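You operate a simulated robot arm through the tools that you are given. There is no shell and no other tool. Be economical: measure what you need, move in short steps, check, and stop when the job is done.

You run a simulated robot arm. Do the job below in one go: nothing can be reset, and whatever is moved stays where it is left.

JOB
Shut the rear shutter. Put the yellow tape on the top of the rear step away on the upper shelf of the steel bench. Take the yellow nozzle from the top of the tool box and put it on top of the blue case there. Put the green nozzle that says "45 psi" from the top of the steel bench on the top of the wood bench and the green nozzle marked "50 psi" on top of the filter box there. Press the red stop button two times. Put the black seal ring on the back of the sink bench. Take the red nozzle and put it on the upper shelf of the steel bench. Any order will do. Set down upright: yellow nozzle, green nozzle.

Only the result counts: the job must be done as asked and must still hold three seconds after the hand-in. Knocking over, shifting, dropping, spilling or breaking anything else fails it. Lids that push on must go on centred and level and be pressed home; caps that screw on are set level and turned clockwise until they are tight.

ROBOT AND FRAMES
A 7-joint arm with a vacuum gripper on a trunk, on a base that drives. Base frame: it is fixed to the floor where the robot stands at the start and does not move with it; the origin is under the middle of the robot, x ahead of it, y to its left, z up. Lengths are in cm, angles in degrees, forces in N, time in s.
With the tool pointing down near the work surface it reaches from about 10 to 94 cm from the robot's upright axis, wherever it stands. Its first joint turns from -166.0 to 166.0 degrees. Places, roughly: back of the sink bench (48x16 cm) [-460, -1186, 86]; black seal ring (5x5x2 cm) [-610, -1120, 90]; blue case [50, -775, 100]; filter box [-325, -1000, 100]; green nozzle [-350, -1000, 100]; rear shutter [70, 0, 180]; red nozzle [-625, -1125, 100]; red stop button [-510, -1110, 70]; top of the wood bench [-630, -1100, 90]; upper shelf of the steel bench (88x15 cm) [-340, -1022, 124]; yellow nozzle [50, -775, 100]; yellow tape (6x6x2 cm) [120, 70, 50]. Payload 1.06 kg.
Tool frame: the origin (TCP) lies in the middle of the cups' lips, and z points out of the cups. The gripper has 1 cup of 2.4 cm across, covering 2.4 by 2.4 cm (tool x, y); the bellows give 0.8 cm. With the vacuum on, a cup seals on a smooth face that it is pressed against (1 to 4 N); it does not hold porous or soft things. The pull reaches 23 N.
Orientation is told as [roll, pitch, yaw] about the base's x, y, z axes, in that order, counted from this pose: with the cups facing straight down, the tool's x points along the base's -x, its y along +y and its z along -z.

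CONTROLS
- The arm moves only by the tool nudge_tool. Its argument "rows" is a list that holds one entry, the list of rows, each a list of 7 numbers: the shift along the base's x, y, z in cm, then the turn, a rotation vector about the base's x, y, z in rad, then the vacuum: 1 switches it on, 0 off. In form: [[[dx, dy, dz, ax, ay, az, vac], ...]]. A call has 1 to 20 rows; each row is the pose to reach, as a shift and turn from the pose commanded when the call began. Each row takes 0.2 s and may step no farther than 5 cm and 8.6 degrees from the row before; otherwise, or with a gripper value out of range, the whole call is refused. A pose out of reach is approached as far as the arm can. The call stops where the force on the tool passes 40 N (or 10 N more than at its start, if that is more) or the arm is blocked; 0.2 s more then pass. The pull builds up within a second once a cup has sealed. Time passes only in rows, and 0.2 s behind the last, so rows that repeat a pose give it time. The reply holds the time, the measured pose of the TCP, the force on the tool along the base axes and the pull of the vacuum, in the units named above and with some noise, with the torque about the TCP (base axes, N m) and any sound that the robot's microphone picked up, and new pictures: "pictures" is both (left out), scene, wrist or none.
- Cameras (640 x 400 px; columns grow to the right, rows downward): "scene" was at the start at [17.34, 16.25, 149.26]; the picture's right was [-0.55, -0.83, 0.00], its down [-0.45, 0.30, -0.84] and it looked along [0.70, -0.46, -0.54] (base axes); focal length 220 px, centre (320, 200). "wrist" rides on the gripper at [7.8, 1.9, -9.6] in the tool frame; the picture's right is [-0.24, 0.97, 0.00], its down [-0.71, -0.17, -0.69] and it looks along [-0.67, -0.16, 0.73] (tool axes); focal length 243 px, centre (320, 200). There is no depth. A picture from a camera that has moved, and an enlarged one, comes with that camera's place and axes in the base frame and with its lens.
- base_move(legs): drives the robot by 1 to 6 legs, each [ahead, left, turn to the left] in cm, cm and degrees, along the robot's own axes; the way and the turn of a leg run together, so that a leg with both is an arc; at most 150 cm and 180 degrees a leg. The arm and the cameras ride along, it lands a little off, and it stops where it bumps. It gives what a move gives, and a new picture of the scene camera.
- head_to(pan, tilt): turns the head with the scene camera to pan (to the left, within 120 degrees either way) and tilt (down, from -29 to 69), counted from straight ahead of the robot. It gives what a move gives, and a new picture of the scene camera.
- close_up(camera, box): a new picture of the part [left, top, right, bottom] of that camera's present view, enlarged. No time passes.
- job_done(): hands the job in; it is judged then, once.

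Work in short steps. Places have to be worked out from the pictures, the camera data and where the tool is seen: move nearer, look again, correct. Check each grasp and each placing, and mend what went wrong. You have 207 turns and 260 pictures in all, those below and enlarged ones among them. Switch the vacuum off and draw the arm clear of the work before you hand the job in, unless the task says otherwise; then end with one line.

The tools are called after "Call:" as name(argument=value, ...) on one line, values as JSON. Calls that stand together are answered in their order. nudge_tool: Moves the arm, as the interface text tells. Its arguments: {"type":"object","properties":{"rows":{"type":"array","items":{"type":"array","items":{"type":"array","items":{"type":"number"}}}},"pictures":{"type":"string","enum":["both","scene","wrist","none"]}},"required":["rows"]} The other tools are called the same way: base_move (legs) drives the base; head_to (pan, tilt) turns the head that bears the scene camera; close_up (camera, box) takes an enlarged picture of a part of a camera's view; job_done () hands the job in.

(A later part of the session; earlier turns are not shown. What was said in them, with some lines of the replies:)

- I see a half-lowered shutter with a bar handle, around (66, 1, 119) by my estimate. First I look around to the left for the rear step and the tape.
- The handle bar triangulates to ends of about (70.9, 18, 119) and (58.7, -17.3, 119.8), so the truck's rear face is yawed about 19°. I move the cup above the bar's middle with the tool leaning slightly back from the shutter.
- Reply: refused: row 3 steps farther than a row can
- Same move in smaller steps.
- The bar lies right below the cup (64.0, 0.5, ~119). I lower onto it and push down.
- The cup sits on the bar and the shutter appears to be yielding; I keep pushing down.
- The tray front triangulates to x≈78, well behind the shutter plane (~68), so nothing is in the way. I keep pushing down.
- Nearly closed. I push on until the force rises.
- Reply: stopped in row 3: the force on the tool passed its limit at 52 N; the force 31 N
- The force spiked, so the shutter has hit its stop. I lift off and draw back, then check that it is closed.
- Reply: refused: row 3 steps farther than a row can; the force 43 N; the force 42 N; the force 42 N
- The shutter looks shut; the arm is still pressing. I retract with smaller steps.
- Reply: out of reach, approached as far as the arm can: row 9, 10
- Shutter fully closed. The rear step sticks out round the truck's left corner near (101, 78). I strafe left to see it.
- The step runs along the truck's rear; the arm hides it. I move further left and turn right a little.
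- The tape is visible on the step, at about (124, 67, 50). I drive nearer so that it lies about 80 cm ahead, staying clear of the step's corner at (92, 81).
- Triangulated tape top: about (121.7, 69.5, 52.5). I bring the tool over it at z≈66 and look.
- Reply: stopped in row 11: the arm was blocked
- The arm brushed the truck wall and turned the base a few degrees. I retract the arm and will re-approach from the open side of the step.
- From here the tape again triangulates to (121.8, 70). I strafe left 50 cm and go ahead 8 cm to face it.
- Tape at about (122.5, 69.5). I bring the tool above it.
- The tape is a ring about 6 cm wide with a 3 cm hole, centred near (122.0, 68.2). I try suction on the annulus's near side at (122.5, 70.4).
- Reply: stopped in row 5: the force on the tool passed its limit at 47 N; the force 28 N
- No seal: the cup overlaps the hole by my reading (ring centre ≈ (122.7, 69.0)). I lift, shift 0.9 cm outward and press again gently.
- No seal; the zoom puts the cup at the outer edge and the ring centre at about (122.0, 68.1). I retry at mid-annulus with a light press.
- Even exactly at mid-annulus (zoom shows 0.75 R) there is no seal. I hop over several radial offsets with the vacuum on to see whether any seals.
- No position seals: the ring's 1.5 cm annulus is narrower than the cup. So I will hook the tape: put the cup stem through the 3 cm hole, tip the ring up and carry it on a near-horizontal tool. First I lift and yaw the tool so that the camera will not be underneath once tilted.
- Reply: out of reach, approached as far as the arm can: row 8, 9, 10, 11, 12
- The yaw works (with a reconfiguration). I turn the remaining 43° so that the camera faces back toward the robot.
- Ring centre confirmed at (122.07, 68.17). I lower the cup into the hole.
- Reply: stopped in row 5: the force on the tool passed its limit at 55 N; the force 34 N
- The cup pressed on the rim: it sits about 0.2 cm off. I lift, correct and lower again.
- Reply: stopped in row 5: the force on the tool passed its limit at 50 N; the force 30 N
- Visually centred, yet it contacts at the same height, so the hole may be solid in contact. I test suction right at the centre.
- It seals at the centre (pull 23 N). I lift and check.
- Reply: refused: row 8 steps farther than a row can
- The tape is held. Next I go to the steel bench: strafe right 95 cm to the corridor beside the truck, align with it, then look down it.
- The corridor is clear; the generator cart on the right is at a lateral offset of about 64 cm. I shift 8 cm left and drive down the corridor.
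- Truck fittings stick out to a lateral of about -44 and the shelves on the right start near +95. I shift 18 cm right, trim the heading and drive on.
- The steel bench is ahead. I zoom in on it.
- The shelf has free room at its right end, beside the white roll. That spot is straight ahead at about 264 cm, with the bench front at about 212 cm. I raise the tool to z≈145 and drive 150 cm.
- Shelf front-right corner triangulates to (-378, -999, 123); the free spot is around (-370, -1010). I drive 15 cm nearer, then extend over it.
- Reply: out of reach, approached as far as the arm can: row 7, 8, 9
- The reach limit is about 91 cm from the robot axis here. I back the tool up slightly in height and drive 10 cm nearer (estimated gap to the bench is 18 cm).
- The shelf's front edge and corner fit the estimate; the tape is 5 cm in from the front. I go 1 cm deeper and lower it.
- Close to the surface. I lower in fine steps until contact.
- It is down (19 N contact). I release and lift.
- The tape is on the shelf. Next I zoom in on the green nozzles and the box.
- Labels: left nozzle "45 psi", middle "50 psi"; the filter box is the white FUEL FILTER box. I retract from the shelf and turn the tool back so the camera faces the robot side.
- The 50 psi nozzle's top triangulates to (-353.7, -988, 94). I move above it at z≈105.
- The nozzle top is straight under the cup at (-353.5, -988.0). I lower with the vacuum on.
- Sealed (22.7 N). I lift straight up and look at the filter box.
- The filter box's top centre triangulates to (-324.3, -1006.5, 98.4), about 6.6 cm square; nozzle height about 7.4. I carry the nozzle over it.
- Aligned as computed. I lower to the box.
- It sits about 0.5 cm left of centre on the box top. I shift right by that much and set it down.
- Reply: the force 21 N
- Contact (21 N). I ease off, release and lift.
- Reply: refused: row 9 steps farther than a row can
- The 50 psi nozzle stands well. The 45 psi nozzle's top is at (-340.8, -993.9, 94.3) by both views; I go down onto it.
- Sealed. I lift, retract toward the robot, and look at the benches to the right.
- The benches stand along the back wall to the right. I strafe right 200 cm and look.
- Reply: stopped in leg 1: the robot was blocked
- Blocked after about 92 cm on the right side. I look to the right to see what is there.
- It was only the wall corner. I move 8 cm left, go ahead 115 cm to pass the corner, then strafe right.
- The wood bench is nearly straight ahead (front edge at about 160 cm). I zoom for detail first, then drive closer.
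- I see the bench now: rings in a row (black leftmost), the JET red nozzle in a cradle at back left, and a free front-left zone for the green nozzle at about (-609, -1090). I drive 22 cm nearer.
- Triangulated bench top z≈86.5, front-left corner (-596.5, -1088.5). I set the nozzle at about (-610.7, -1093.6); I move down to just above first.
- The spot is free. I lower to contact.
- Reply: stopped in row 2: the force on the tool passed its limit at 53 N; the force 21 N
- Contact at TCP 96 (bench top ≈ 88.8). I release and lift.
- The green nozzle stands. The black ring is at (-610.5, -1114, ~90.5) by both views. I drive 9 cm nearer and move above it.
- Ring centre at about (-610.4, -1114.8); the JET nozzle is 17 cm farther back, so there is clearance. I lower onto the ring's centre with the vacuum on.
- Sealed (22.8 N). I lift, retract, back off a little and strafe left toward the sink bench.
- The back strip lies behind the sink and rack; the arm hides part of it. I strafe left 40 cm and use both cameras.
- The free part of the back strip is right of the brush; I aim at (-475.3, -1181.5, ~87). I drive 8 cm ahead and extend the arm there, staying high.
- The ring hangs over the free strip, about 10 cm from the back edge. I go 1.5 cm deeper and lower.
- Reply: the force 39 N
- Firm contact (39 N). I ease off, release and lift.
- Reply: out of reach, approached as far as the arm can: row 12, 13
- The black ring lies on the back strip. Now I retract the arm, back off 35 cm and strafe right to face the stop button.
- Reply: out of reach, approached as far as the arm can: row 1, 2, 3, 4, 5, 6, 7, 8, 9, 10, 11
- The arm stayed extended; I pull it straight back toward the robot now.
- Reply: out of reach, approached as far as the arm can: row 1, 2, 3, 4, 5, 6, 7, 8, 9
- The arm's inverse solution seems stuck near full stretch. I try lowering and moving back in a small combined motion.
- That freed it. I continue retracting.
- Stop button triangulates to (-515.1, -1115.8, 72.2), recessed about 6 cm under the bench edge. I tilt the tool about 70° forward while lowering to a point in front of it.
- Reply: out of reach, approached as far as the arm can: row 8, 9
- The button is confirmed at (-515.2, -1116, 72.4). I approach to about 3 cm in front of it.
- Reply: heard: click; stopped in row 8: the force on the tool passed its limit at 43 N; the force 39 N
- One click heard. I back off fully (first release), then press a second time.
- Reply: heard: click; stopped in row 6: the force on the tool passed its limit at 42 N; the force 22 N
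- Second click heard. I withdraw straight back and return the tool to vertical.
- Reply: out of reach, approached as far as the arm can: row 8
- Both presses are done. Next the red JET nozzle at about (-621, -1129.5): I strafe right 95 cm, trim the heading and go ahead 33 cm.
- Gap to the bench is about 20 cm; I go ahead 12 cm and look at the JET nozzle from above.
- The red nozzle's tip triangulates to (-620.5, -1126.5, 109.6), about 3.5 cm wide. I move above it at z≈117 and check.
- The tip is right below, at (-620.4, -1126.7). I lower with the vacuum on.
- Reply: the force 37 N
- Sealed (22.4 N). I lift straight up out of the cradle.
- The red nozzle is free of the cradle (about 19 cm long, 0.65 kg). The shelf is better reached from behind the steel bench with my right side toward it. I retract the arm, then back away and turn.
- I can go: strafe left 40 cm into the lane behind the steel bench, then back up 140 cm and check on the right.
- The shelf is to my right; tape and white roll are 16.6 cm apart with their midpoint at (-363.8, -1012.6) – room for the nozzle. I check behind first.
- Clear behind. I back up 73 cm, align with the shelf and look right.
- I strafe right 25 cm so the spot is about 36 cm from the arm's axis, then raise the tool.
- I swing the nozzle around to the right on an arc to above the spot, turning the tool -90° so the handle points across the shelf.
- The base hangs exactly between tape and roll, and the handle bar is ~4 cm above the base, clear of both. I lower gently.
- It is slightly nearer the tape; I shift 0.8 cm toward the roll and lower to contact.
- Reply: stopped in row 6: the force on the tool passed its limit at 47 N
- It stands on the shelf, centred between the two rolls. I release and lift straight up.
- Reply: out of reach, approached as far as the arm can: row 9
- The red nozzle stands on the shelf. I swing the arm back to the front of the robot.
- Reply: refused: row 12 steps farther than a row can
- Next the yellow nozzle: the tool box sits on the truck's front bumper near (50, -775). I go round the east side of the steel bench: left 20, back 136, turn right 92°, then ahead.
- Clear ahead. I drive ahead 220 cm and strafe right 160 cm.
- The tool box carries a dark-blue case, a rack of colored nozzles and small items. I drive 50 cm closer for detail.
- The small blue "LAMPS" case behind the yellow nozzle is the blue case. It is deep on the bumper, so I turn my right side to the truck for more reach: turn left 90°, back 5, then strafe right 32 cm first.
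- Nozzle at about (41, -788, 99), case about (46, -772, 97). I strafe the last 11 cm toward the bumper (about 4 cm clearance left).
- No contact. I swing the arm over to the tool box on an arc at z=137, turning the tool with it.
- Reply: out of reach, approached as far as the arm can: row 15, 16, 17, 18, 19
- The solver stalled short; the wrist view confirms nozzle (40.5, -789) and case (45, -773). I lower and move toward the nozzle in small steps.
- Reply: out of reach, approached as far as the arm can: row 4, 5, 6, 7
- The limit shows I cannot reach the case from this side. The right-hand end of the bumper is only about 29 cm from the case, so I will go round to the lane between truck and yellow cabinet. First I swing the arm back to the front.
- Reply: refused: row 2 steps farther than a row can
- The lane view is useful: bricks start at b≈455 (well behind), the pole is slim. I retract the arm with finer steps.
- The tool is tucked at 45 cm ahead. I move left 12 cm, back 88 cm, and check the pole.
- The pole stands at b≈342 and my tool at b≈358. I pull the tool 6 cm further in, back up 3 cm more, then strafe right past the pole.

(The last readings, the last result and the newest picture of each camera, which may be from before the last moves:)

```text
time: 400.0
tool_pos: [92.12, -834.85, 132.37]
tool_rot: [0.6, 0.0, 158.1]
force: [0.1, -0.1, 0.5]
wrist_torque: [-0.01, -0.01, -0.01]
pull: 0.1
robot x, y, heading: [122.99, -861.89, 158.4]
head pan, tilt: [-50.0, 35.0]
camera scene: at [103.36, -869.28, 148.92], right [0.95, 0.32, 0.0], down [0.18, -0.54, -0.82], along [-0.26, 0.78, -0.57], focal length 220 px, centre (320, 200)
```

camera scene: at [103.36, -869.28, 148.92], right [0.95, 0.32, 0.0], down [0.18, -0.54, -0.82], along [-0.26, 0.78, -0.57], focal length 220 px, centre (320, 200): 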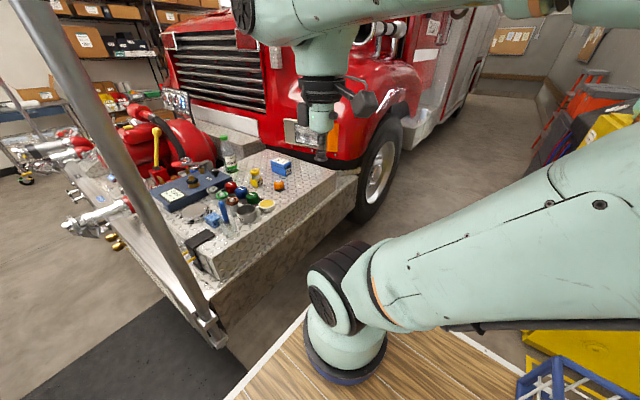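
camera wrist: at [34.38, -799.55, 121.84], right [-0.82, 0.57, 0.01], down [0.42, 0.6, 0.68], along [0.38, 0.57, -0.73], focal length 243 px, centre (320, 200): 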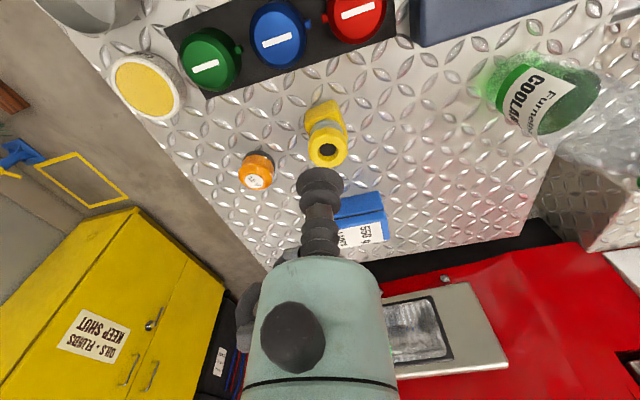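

Past the pole. I strafe right another 47 cm, then look ahead.

Call:
base_move(legs=[[0, -47, 0], [0, 0, 2]])

Call:
head_to(pan=0, tilt=40)

```text
time: 403.1
tool_pos: [108.91, -792.03, 132.34]
tool_rot: [0.8, 0.1, 159.8]
force: [0.3, 0.5, 0.6]
wrist_torque: [0.01, 0.01, 0.01]
pull: 0.1
robot x, y, heading: [140.9, -818.32, 160.2]
head pan, tilt: [-50.0, 35.0]
camera scene: at [121.04, -826.26, 148.92], right [0.94, 0.34, 0.0], down [0.2, -0.54, -0.82], along [-0.28, 0.77, -0.57], focal length 220 px, centre (320, 200)
```

scene: 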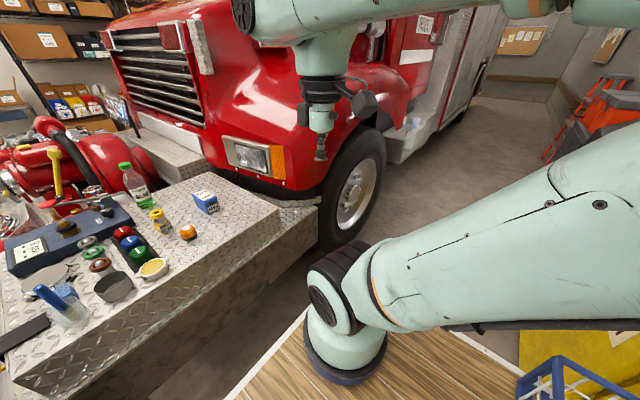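

```text
time: 404.3
tool_pos: [108.94, -792.1, 132.3]
tool_rot: [0.8, 0.0, 159.7]
force: [0.2, -0.5, 0.1]
wrist_torque: [-0.02, 0.0, 0.0]
pull: 0.1
robot x, y, heading: [140.57, -817.89, 159.7]
head pan, tilt: [0.0, 40.0]
camera scene: at [116.07, -831.62, 148.16], right [0.34, 0.94, 0.0], down [0.6, -0.22, -0.77], along [-0.72, 0.26, -0.64], focal length 220 px, centre (320, 200)
```

scene: 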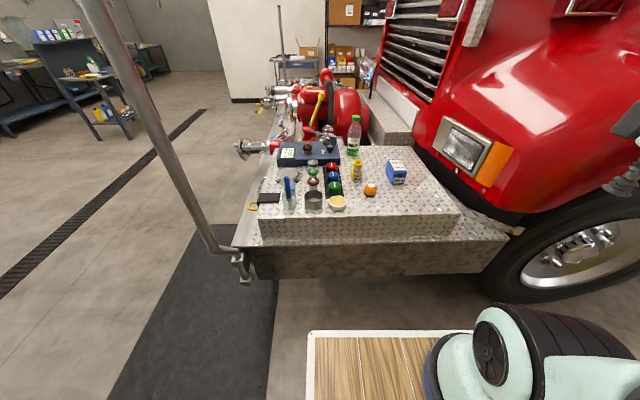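

Excellent view from here: nozzle at (41.7, -787.4), case at (52, -773.6). I drive 17 cm nearer and zoom.

Call:
base_move(legs=[[17, 0, 0]])

Call:
close_up(camera="scene", box=[310, 120, 430, 220])

```text
time: 405.8
tool_pos: [92.59, -786.29, 132.24]
tool_rot: [0.7, 0.0, 159.8]
force: [0.3, 0.2, 0.6]
wrist_torque: [0.02, 0.0, 0.01]
pull: 0.1
robot x, y, heading: [124.48, -812.2, 159.9]
head pan, tilt: [0.0, 40.0]
camera scene: at [99.85, -825.75, 148.16], right [0.34, 0.94, 0.0], down [0.6, -0.22, -0.77], along [-0.72, 0.26, -0.64], focal length 220 px, centre (320, 200)
```

scene: 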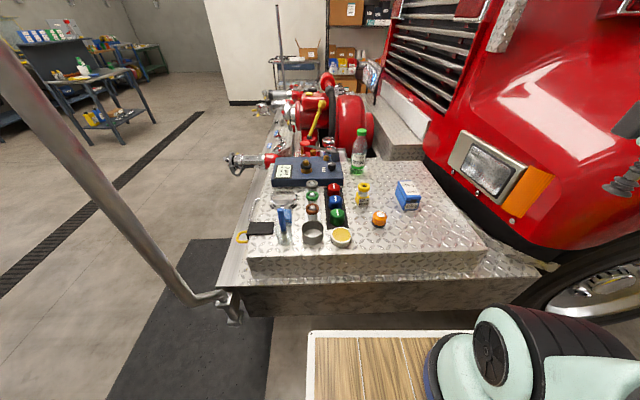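

```text
4.00 times, centred on (370, 170) of scene
camera zoom: at [99.85, -825.75, 148.16], right [0.34, 0.94, 0.0], down [0.6, -0.22, -0.77], along [-0.72, 0.26, -0.64], focal length 880 px, centre (120, 320)
```

zoom: 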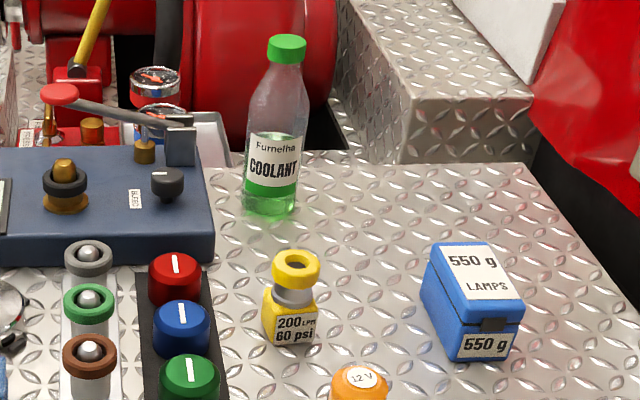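

Nozzle top at (41.8, -787, 99). I extend the tool above it.

Call:
nudge_tool(rows=[[[-4.8, 0, 0, 0, 0, 0, 0], [-9.6, 0, 0, 0, 0, 0, 0], [-14.4, -0.1, 0, 0, 0, 0, 0], [-19.2, -0.2, 0, 0, 0, 0, 0], [-24, -0.3, 0, 0, 0, 0, 0], [-28.8, -0.4, -1, 0, 0, 0, 0], [-33.4, -0.5, -2.5, 0, 0, 0, 0], [-38, -0.6, -4.5, 0, 0, 0, 0], [-42.4, -0.7, -6.5, 0, 0, 0, 0], [-46.6, -0.7, -9, 0, 0, 0, 0], [-50.4, -0.7, -12, 0, 0, 0, 0], [-50.8, -0.7, -16.5, 0, 0, 0, 0], [-50.8, -0.7, -20, 0, 0, 0, 0]]])

Call:
close_up(camera="wrist", box=[240, 50, 400, 190])

```text
refused: row 8 steps farther than a row can; nothing moved
```

```text
2.86 times, centred on (320, 120) of wrist
camera zoom: at [99.31, -790.56, 141.9], right [-0.56, -0.83, 0.01], down [-0.6, 0.41, 0.68], along [-0.57, 0.37, -0.73], focal length 693 px, centre (320, 429)
```

zoom: 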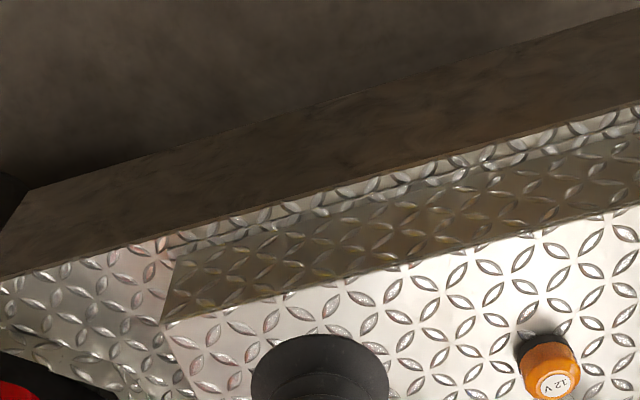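

Call:
nudge_tool(rows=[[[-4.5, 0, 0, 0, 0, 0, 0], [-9, 0, 0, 0, 0, 0, 0], [-13.5, -0.1, 0, 0, 0, 0, 0], [-18, -0.2, 0, 0, 0, 0, 0], [-22.5, -0.3, 0, 0, 0, 0, 0], [-27, -0.4, 0, 0, 0, 0, 0], [-31.5, -0.5, -1, 0, 0, 0, 0], [-36, -0.6, -2.5, 0, 0, 0, 0], [-40.2, -0.7, -4.5, 0, 0, 0, 0], [-44.2, -0.7, -7, 0, 0, 0, 0], [-48, -0.7, -10, 0, 0, 0, 0], [-50.8, -0.7, -13.5, 0, 0, 0, 0], [-50.8, -0.7, -17, 0, 0, 0, 0], [-50.8, -0.7, -20, 0, 0, 0, 0]]])

Call:
close_up(camera="wrist", box=[240, 50, 400, 190])

```text
time: 408.8
tool_pos: [41.72, -786.95, 112.53]
tool_rot: [0.7, 0.0, 159.8]
force: [0.0, 0.6, 0.3]
wrist_torque: [0.0, 0.01, 0.0]
pull: 0.1
robot x, y, heading: [124.48, -812.73, 159.9]
head pan, tilt: [0.0, 40.0]
camera scene: at [99.88, -825.76, 148.17], right [0.34, 0.94, 0.0], down [0.6, -0.22, -0.77], along [-0.72, 0.26, -0.64], focal length 220 px, centre (320, 200)
camera wrist: at [48.47, -791.3, 122.03], right [-0.55, -0.83, 0.01], down [-0.6, 0.41, 0.68], along [-0.57, 0.37, -0.73], focal length 243 px, centre (320, 200)
```

scene: 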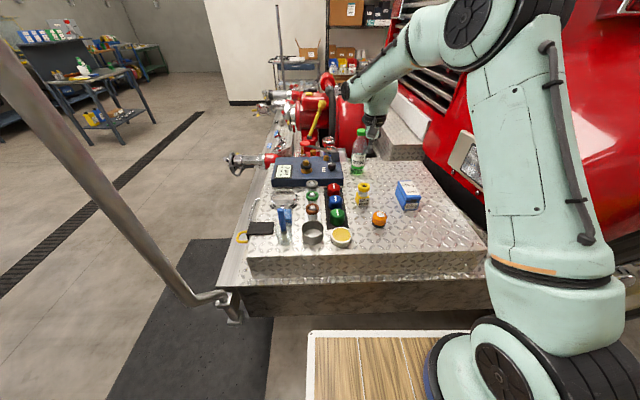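
wrist: 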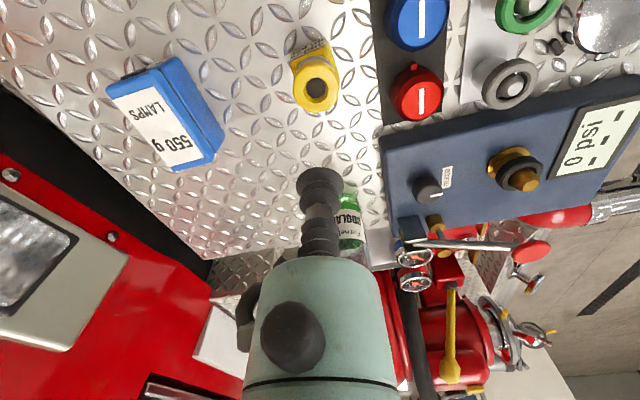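

```text
2.86 times, centred on (320, 120) of wrist
camera zoom: at [48.47, -791.3, 122.03], right [-0.55, -0.83, 0.01], down [-0.6, 0.41, 0.68], along [-0.57, 0.37, -0.73], focal length 693 px, centre (320, 429)
```

zoom: 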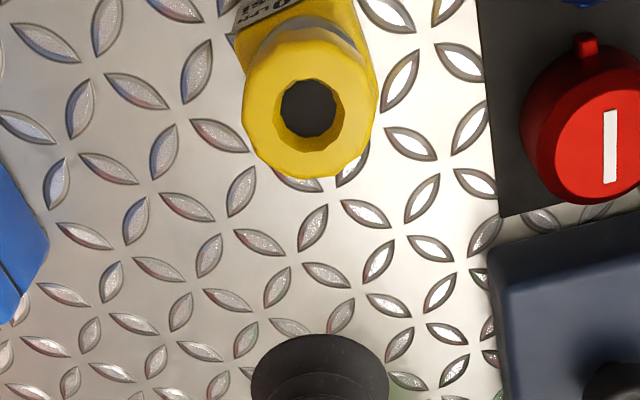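

The nozzle top is at (42.2, -787.0). I lower with vacuum.

Call:
nudge_tool(rows=[[[0.45, 0, -4, 0, 0, 0, 0], [0.45, 0, -8, 0, 0, 0, 0], [0.45, 0, -11.5, 0, 0, 0, 1], [0.45, 0, -12.5, 0, 0, 0, 1], [0.45, 0, -13, 0, 0, 0, 1], [0.45, 0, -13.3, 0, 0, 0, 1], [0.45, 0, -13.6, 0, 0, 0, 1], [0.45, 0, -13.8, 0, 0, 0, 1], [0.45, 0, -13.8, 0, 0, 0, 1]]], pictures="none")

```text
time: 410.8
tool_pos: [42.17, -786.91, 98.5]
tool_rot: [0.7, 0.0, 159.8]
force: [0.9, 1.1, 0.2]
wrist_torque: [0.01, -0.02, 0.02]
pull: 22.8
robot x, y, heading: [124.27, -812.51, 160.3]
head pan, tilt: [0.0, 40.0]
```

Sealed. I lift and check the case from the wrist camera.

Call:
nudge_tool(rows=[[[0, 0, 1, 0, 0, 0, 1], [0, 0, 4, 0, 0, 0, 1], [0, 0, 8, 0, 0, 0, 1], [0, 0, 12, 0, 0, 0, 1], [0.5, 2, 15, 0, 0, 0, 1], [1.5, 5, 17, 0, 0, 0, 1]]])

Call:
close_up(camera="wrist", box=[80, 40, 320, 220])

Call:
close_up(camera="scene", box=[330, 120, 450, 220])

```text
time: 412.2
tool_pos: [43.74, -782.06, 115.49]
tool_rot: [0.8, 0.0, 159.9]
force: [-0.3, 0.1, -2.2]
wrist_torque: [0.02, -0.06, -0.01]
pull: 22.7
robot x, y, heading: [124.57, -812.52, 160.1]
head pan, tilt: [0.0, 40.0]
camera scene: at [99.83, -825.79, 148.15], right [0.34, 0.94, 0.0], down [0.6, -0.22, -0.77], along [-0.72, 0.26, -0.64], focal length 220 px, centre (320, 200)
camera wrist: at [50.41, -786.39, 125.09], right [-0.55, -0.83, 0.01], down [-0.6, 0.41, 0.68], along [-0.57, 0.37, -0.73], focal length 243 px, centre (320, 200)
```

scene: 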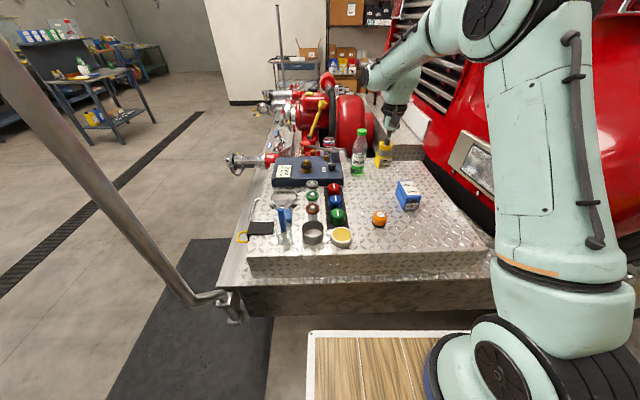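
wrist: 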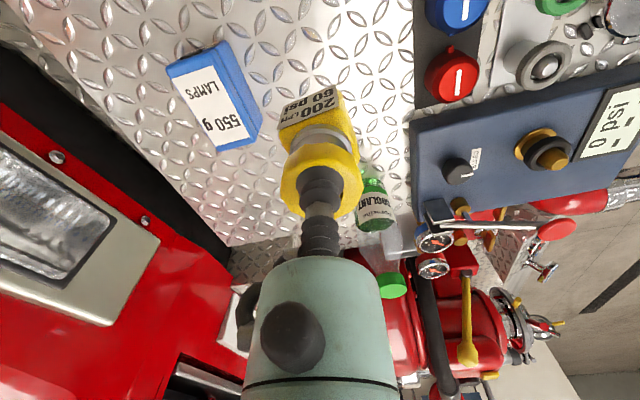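

```text
2.22 times, centred on (200, 130) of wrist
camera zoom: at [50.41, -786.39, 125.09], right [-0.55, -0.83, 0.01], down [-0.6, 0.41, 0.68], along [-0.57, 0.37, -0.73], focal length 539 px, centre (587, 356)
```

zoom: 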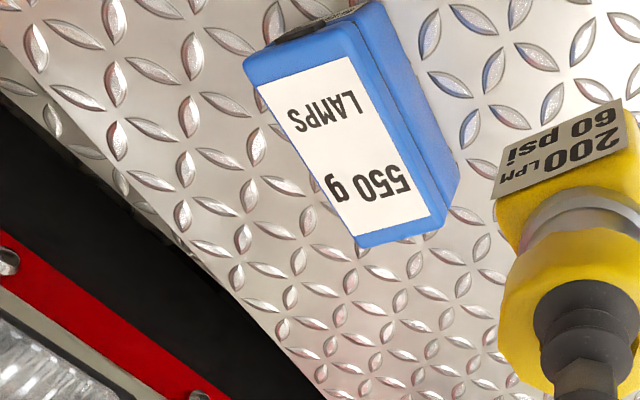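

```text
4.00 times, centred on (390, 170) of scene
camera zoom: at [99.83, -825.79, 148.15], right [0.34, 0.94, 0.0], down [0.6, -0.22, -0.77], along [-0.72, 0.26, -0.64], focal length 880 px, centre (40, 320)
```

zoom: 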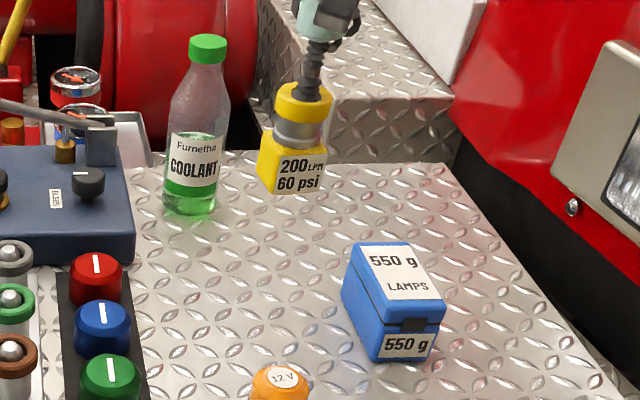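

Lid top centre at about (47.9, -770.7, 97.6), 10 × 5.3 cm, aligned with the nozzle's base. I carry the nozzle over it to just above.

Call:
nudge_tool(rows=[[[1.4, 3.8, 0, 0, 0, 0, 1], [2.8, 7.6, 0, 0, 0, 0, 1], [4.2, 11.4, 0, 0, 0, 0, 1], [4.2, 11.4, -4, 0, 0, 0, 1], [4.2, 11.4, -7.5, 0, 0, 0, 1]]])

Call:
close_up(camera="scene", box=[350, 120, 450, 220])

Call:
close_up(camera="wrist", box=[230, 50, 410, 230])

```text
time: 413.4
tool_pos: [48.01, -770.6, 108.05]
tool_rot: [0.7, -0.2, 159.9]
force: [-0.3, -0.7, -1.9]
wrist_torque: [0.01, 0.01, 0.02]
pull: 23.1
robot x, y, heading: [124.07, -812.41, 160.1]
head pan, tilt: [0.0, 40.0]
camera scene: at [99.87, -825.75, 148.16], right [0.34, 0.94, 0.0], down [0.6, -0.22, -0.77], along [-0.72, 0.26, -0.64], focal length 220 px, centre (320, 200)
camera wrist: at [54.78, -774.88, 117.63], right [-0.55, -0.83, 0.01], down [-0.6, 0.41, 0.68], along [-0.57, 0.37, -0.73], focal length 243 px, centre (320, 200)
```

scene: 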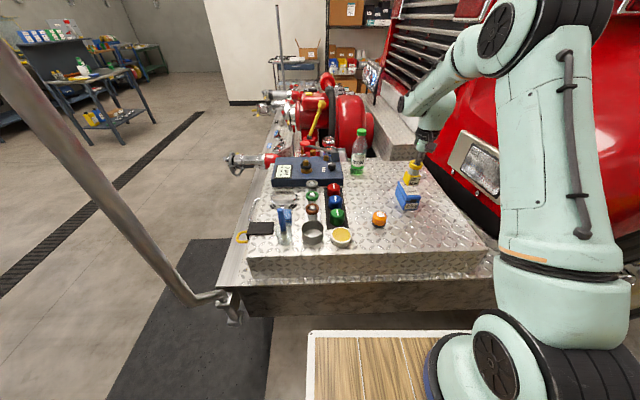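
wrist: 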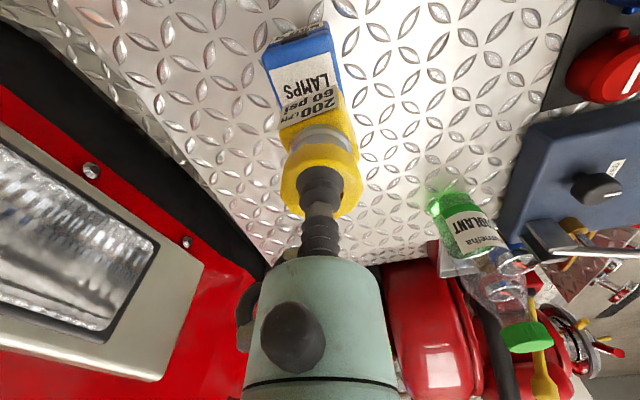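

```text
4.00 times, centred on (400, 170) of scene
camera zoom: at [99.87, -825.75, 148.16], right [0.34, 0.94, 0.0], down [0.6, -0.22, -0.77], along [-0.72, 0.26, -0.64], focal length 880 px, centre (0, 320)
```

zoom: 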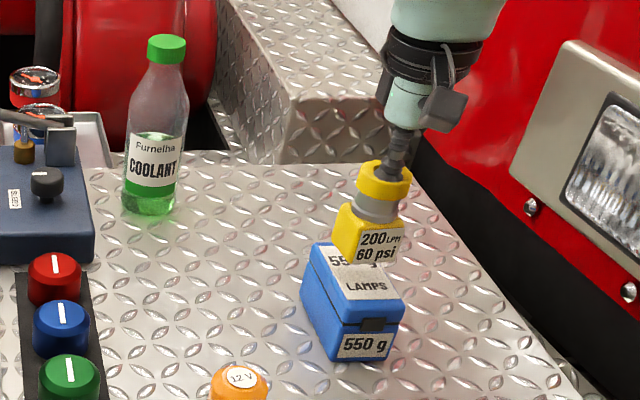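

```text
2.22 times, centred on (320, 140) of wrist
camera zoom: at [54.78, -774.88, 117.63], right [-0.55, -0.83, 0.01], down [-0.6, 0.41, 0.68], along [-0.57, 0.37, -0.73], focal length 539 px, centre (320, 333)
```

zoom: 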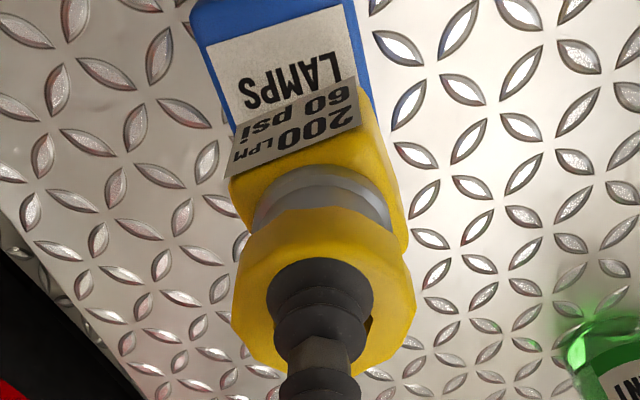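

The nozzle's axis projects exactly on the lid's centre. I lower to contact.

Call:
nudge_tool(rows=[[[0, 0, -1.5, 0, 0, 0, 1], [0, 0, -2.2, 0, 0, 0, 1], [0, 0, -2.6, 0, 0, 0, 1], [0, 0, -3, 0, 0, 0, 1], [0, 0, -3.3, 0, 0, 0, 1], [0, 0, -3.6, 0, 0, 0, 1]]], pictures="none")

Call:
close_up(camera="scene", box=[350, 120, 450, 220])

```text
time: 414.8
tool_pos: [48.05, -770.6, 104.62]
tool_rot: [0.6, -0.1, 159.9]
force: [2.1, -4.3, 19.8]
wrist_torque: [0.2, 0.0, -0.06]
pull: 22.7
robot x, y, heading: [124.34, -812.33, 160.3]
head pan, tilt: [0.0, 40.0]
```

```text
4.00 times, centred on (400, 170) of scene
camera zoom: at [99.95, -825.82, 148.17], right [0.34, 0.94, 0.0], down [0.6, -0.22, -0.77], along [-0.72, 0.26, -0.64], focal length 880 px, centre (0, 320)
```

zoom: 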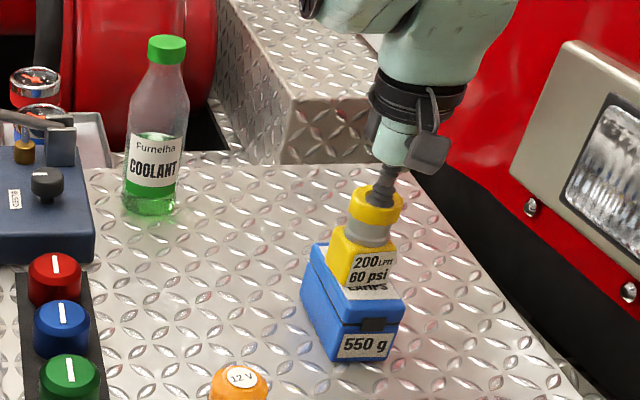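

It sits centred on the lid (20 N). I release and lift.

Call:
nudge_tool(rows=[[[0, 0, 0.3, 0, 0, 0, 1], [0, 0, 0.4, 0, 0, 0, 0], [0, 0, 0.4, 0, 0, 0, 0], [0, 0, 0.6, 0, 0, 0, 0], [0, 0, 1, 0, 0, 0, 0], [0, 0, 2, 0, 0, 0, 0], [0, 0, 5, 0, 0, 0, 0], [0, 0, 9, 0, 0, 0, 0], [0, 0, 13, 0, 0, 0, 0], [0, 0, 17, 0, 0, 0, 0], [2, 0, 20, 0, 0, 0, 0], [6, 0, 21, 0, 0, 0, 0], [10.5, 0, 22, 0, 0, 0, 0], [15, 0, 22, 0, 0, 0, 0], [19.5, -1, 22, 0, 0, 0, 0], [24, -2, 22, 0, 0, 0, 0]]])

Call:
close_up(camera="scene", box=[330, 120, 450, 220])

```text
time: 418.2
tool_pos: [72.14, -772.53, 126.4]
tool_rot: [0.6, 0.0, 159.8]
force: [0.1, 0.2, -1.1]
wrist_torque: [-0.02, -0.06, 0.01]
pull: 0.0
robot x, y, heading: [124.59, -812.81, 160.1]
head pan, tilt: [0.0, 40.0]
camera scene: at [99.79, -825.73, 148.15], right [0.34, 0.94, 0.0], down [0.6, -0.22, -0.77], along [-0.72, 0.26, -0.64], focal length 220 px, centre (320, 200)
camera wrist: at [78.72, -776.83, 135.95], right [-0.55, -0.83, 0.01], down [-0.6, 0.41, 0.68], along [-0.57, 0.37, -0.73], focal length 243 px, centre (320, 200)
```

scene: 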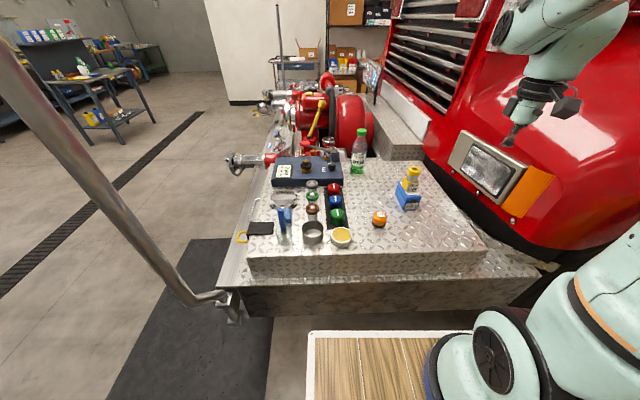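
wrist: 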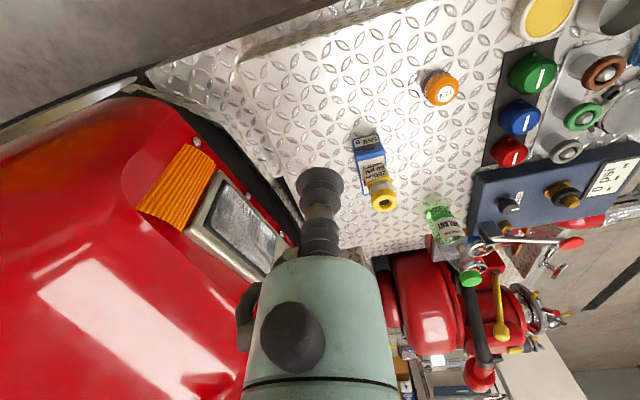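

```text
4.00 times, centred on (390, 170) of scene
camera zoom: at [99.79, -825.73, 148.15], right [0.34, 0.94, 0.0], down [0.6, -0.22, -0.77], along [-0.72, 0.26, -0.64], focal length 880 px, centre (40, 320)
```

zoom: 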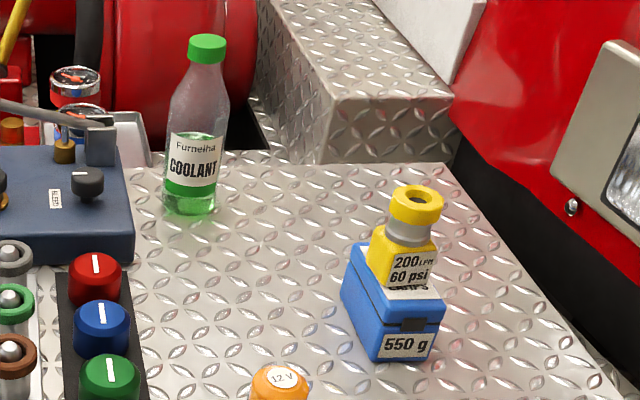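

The yellow nozzle stands upright on the blue case, the vacuum is off and the arm is clear, so all the parts of the job are in place. I hand the job in.

Call:
job_done()

```text
The job is handed in.
```

All the parts of the job are done and handed in: the shutter is shut, the stop button was pressed twice (two clicks heard), and the tape, the seal ring and all the nozzles are where you asked, with the vacuum off and the arm clear.
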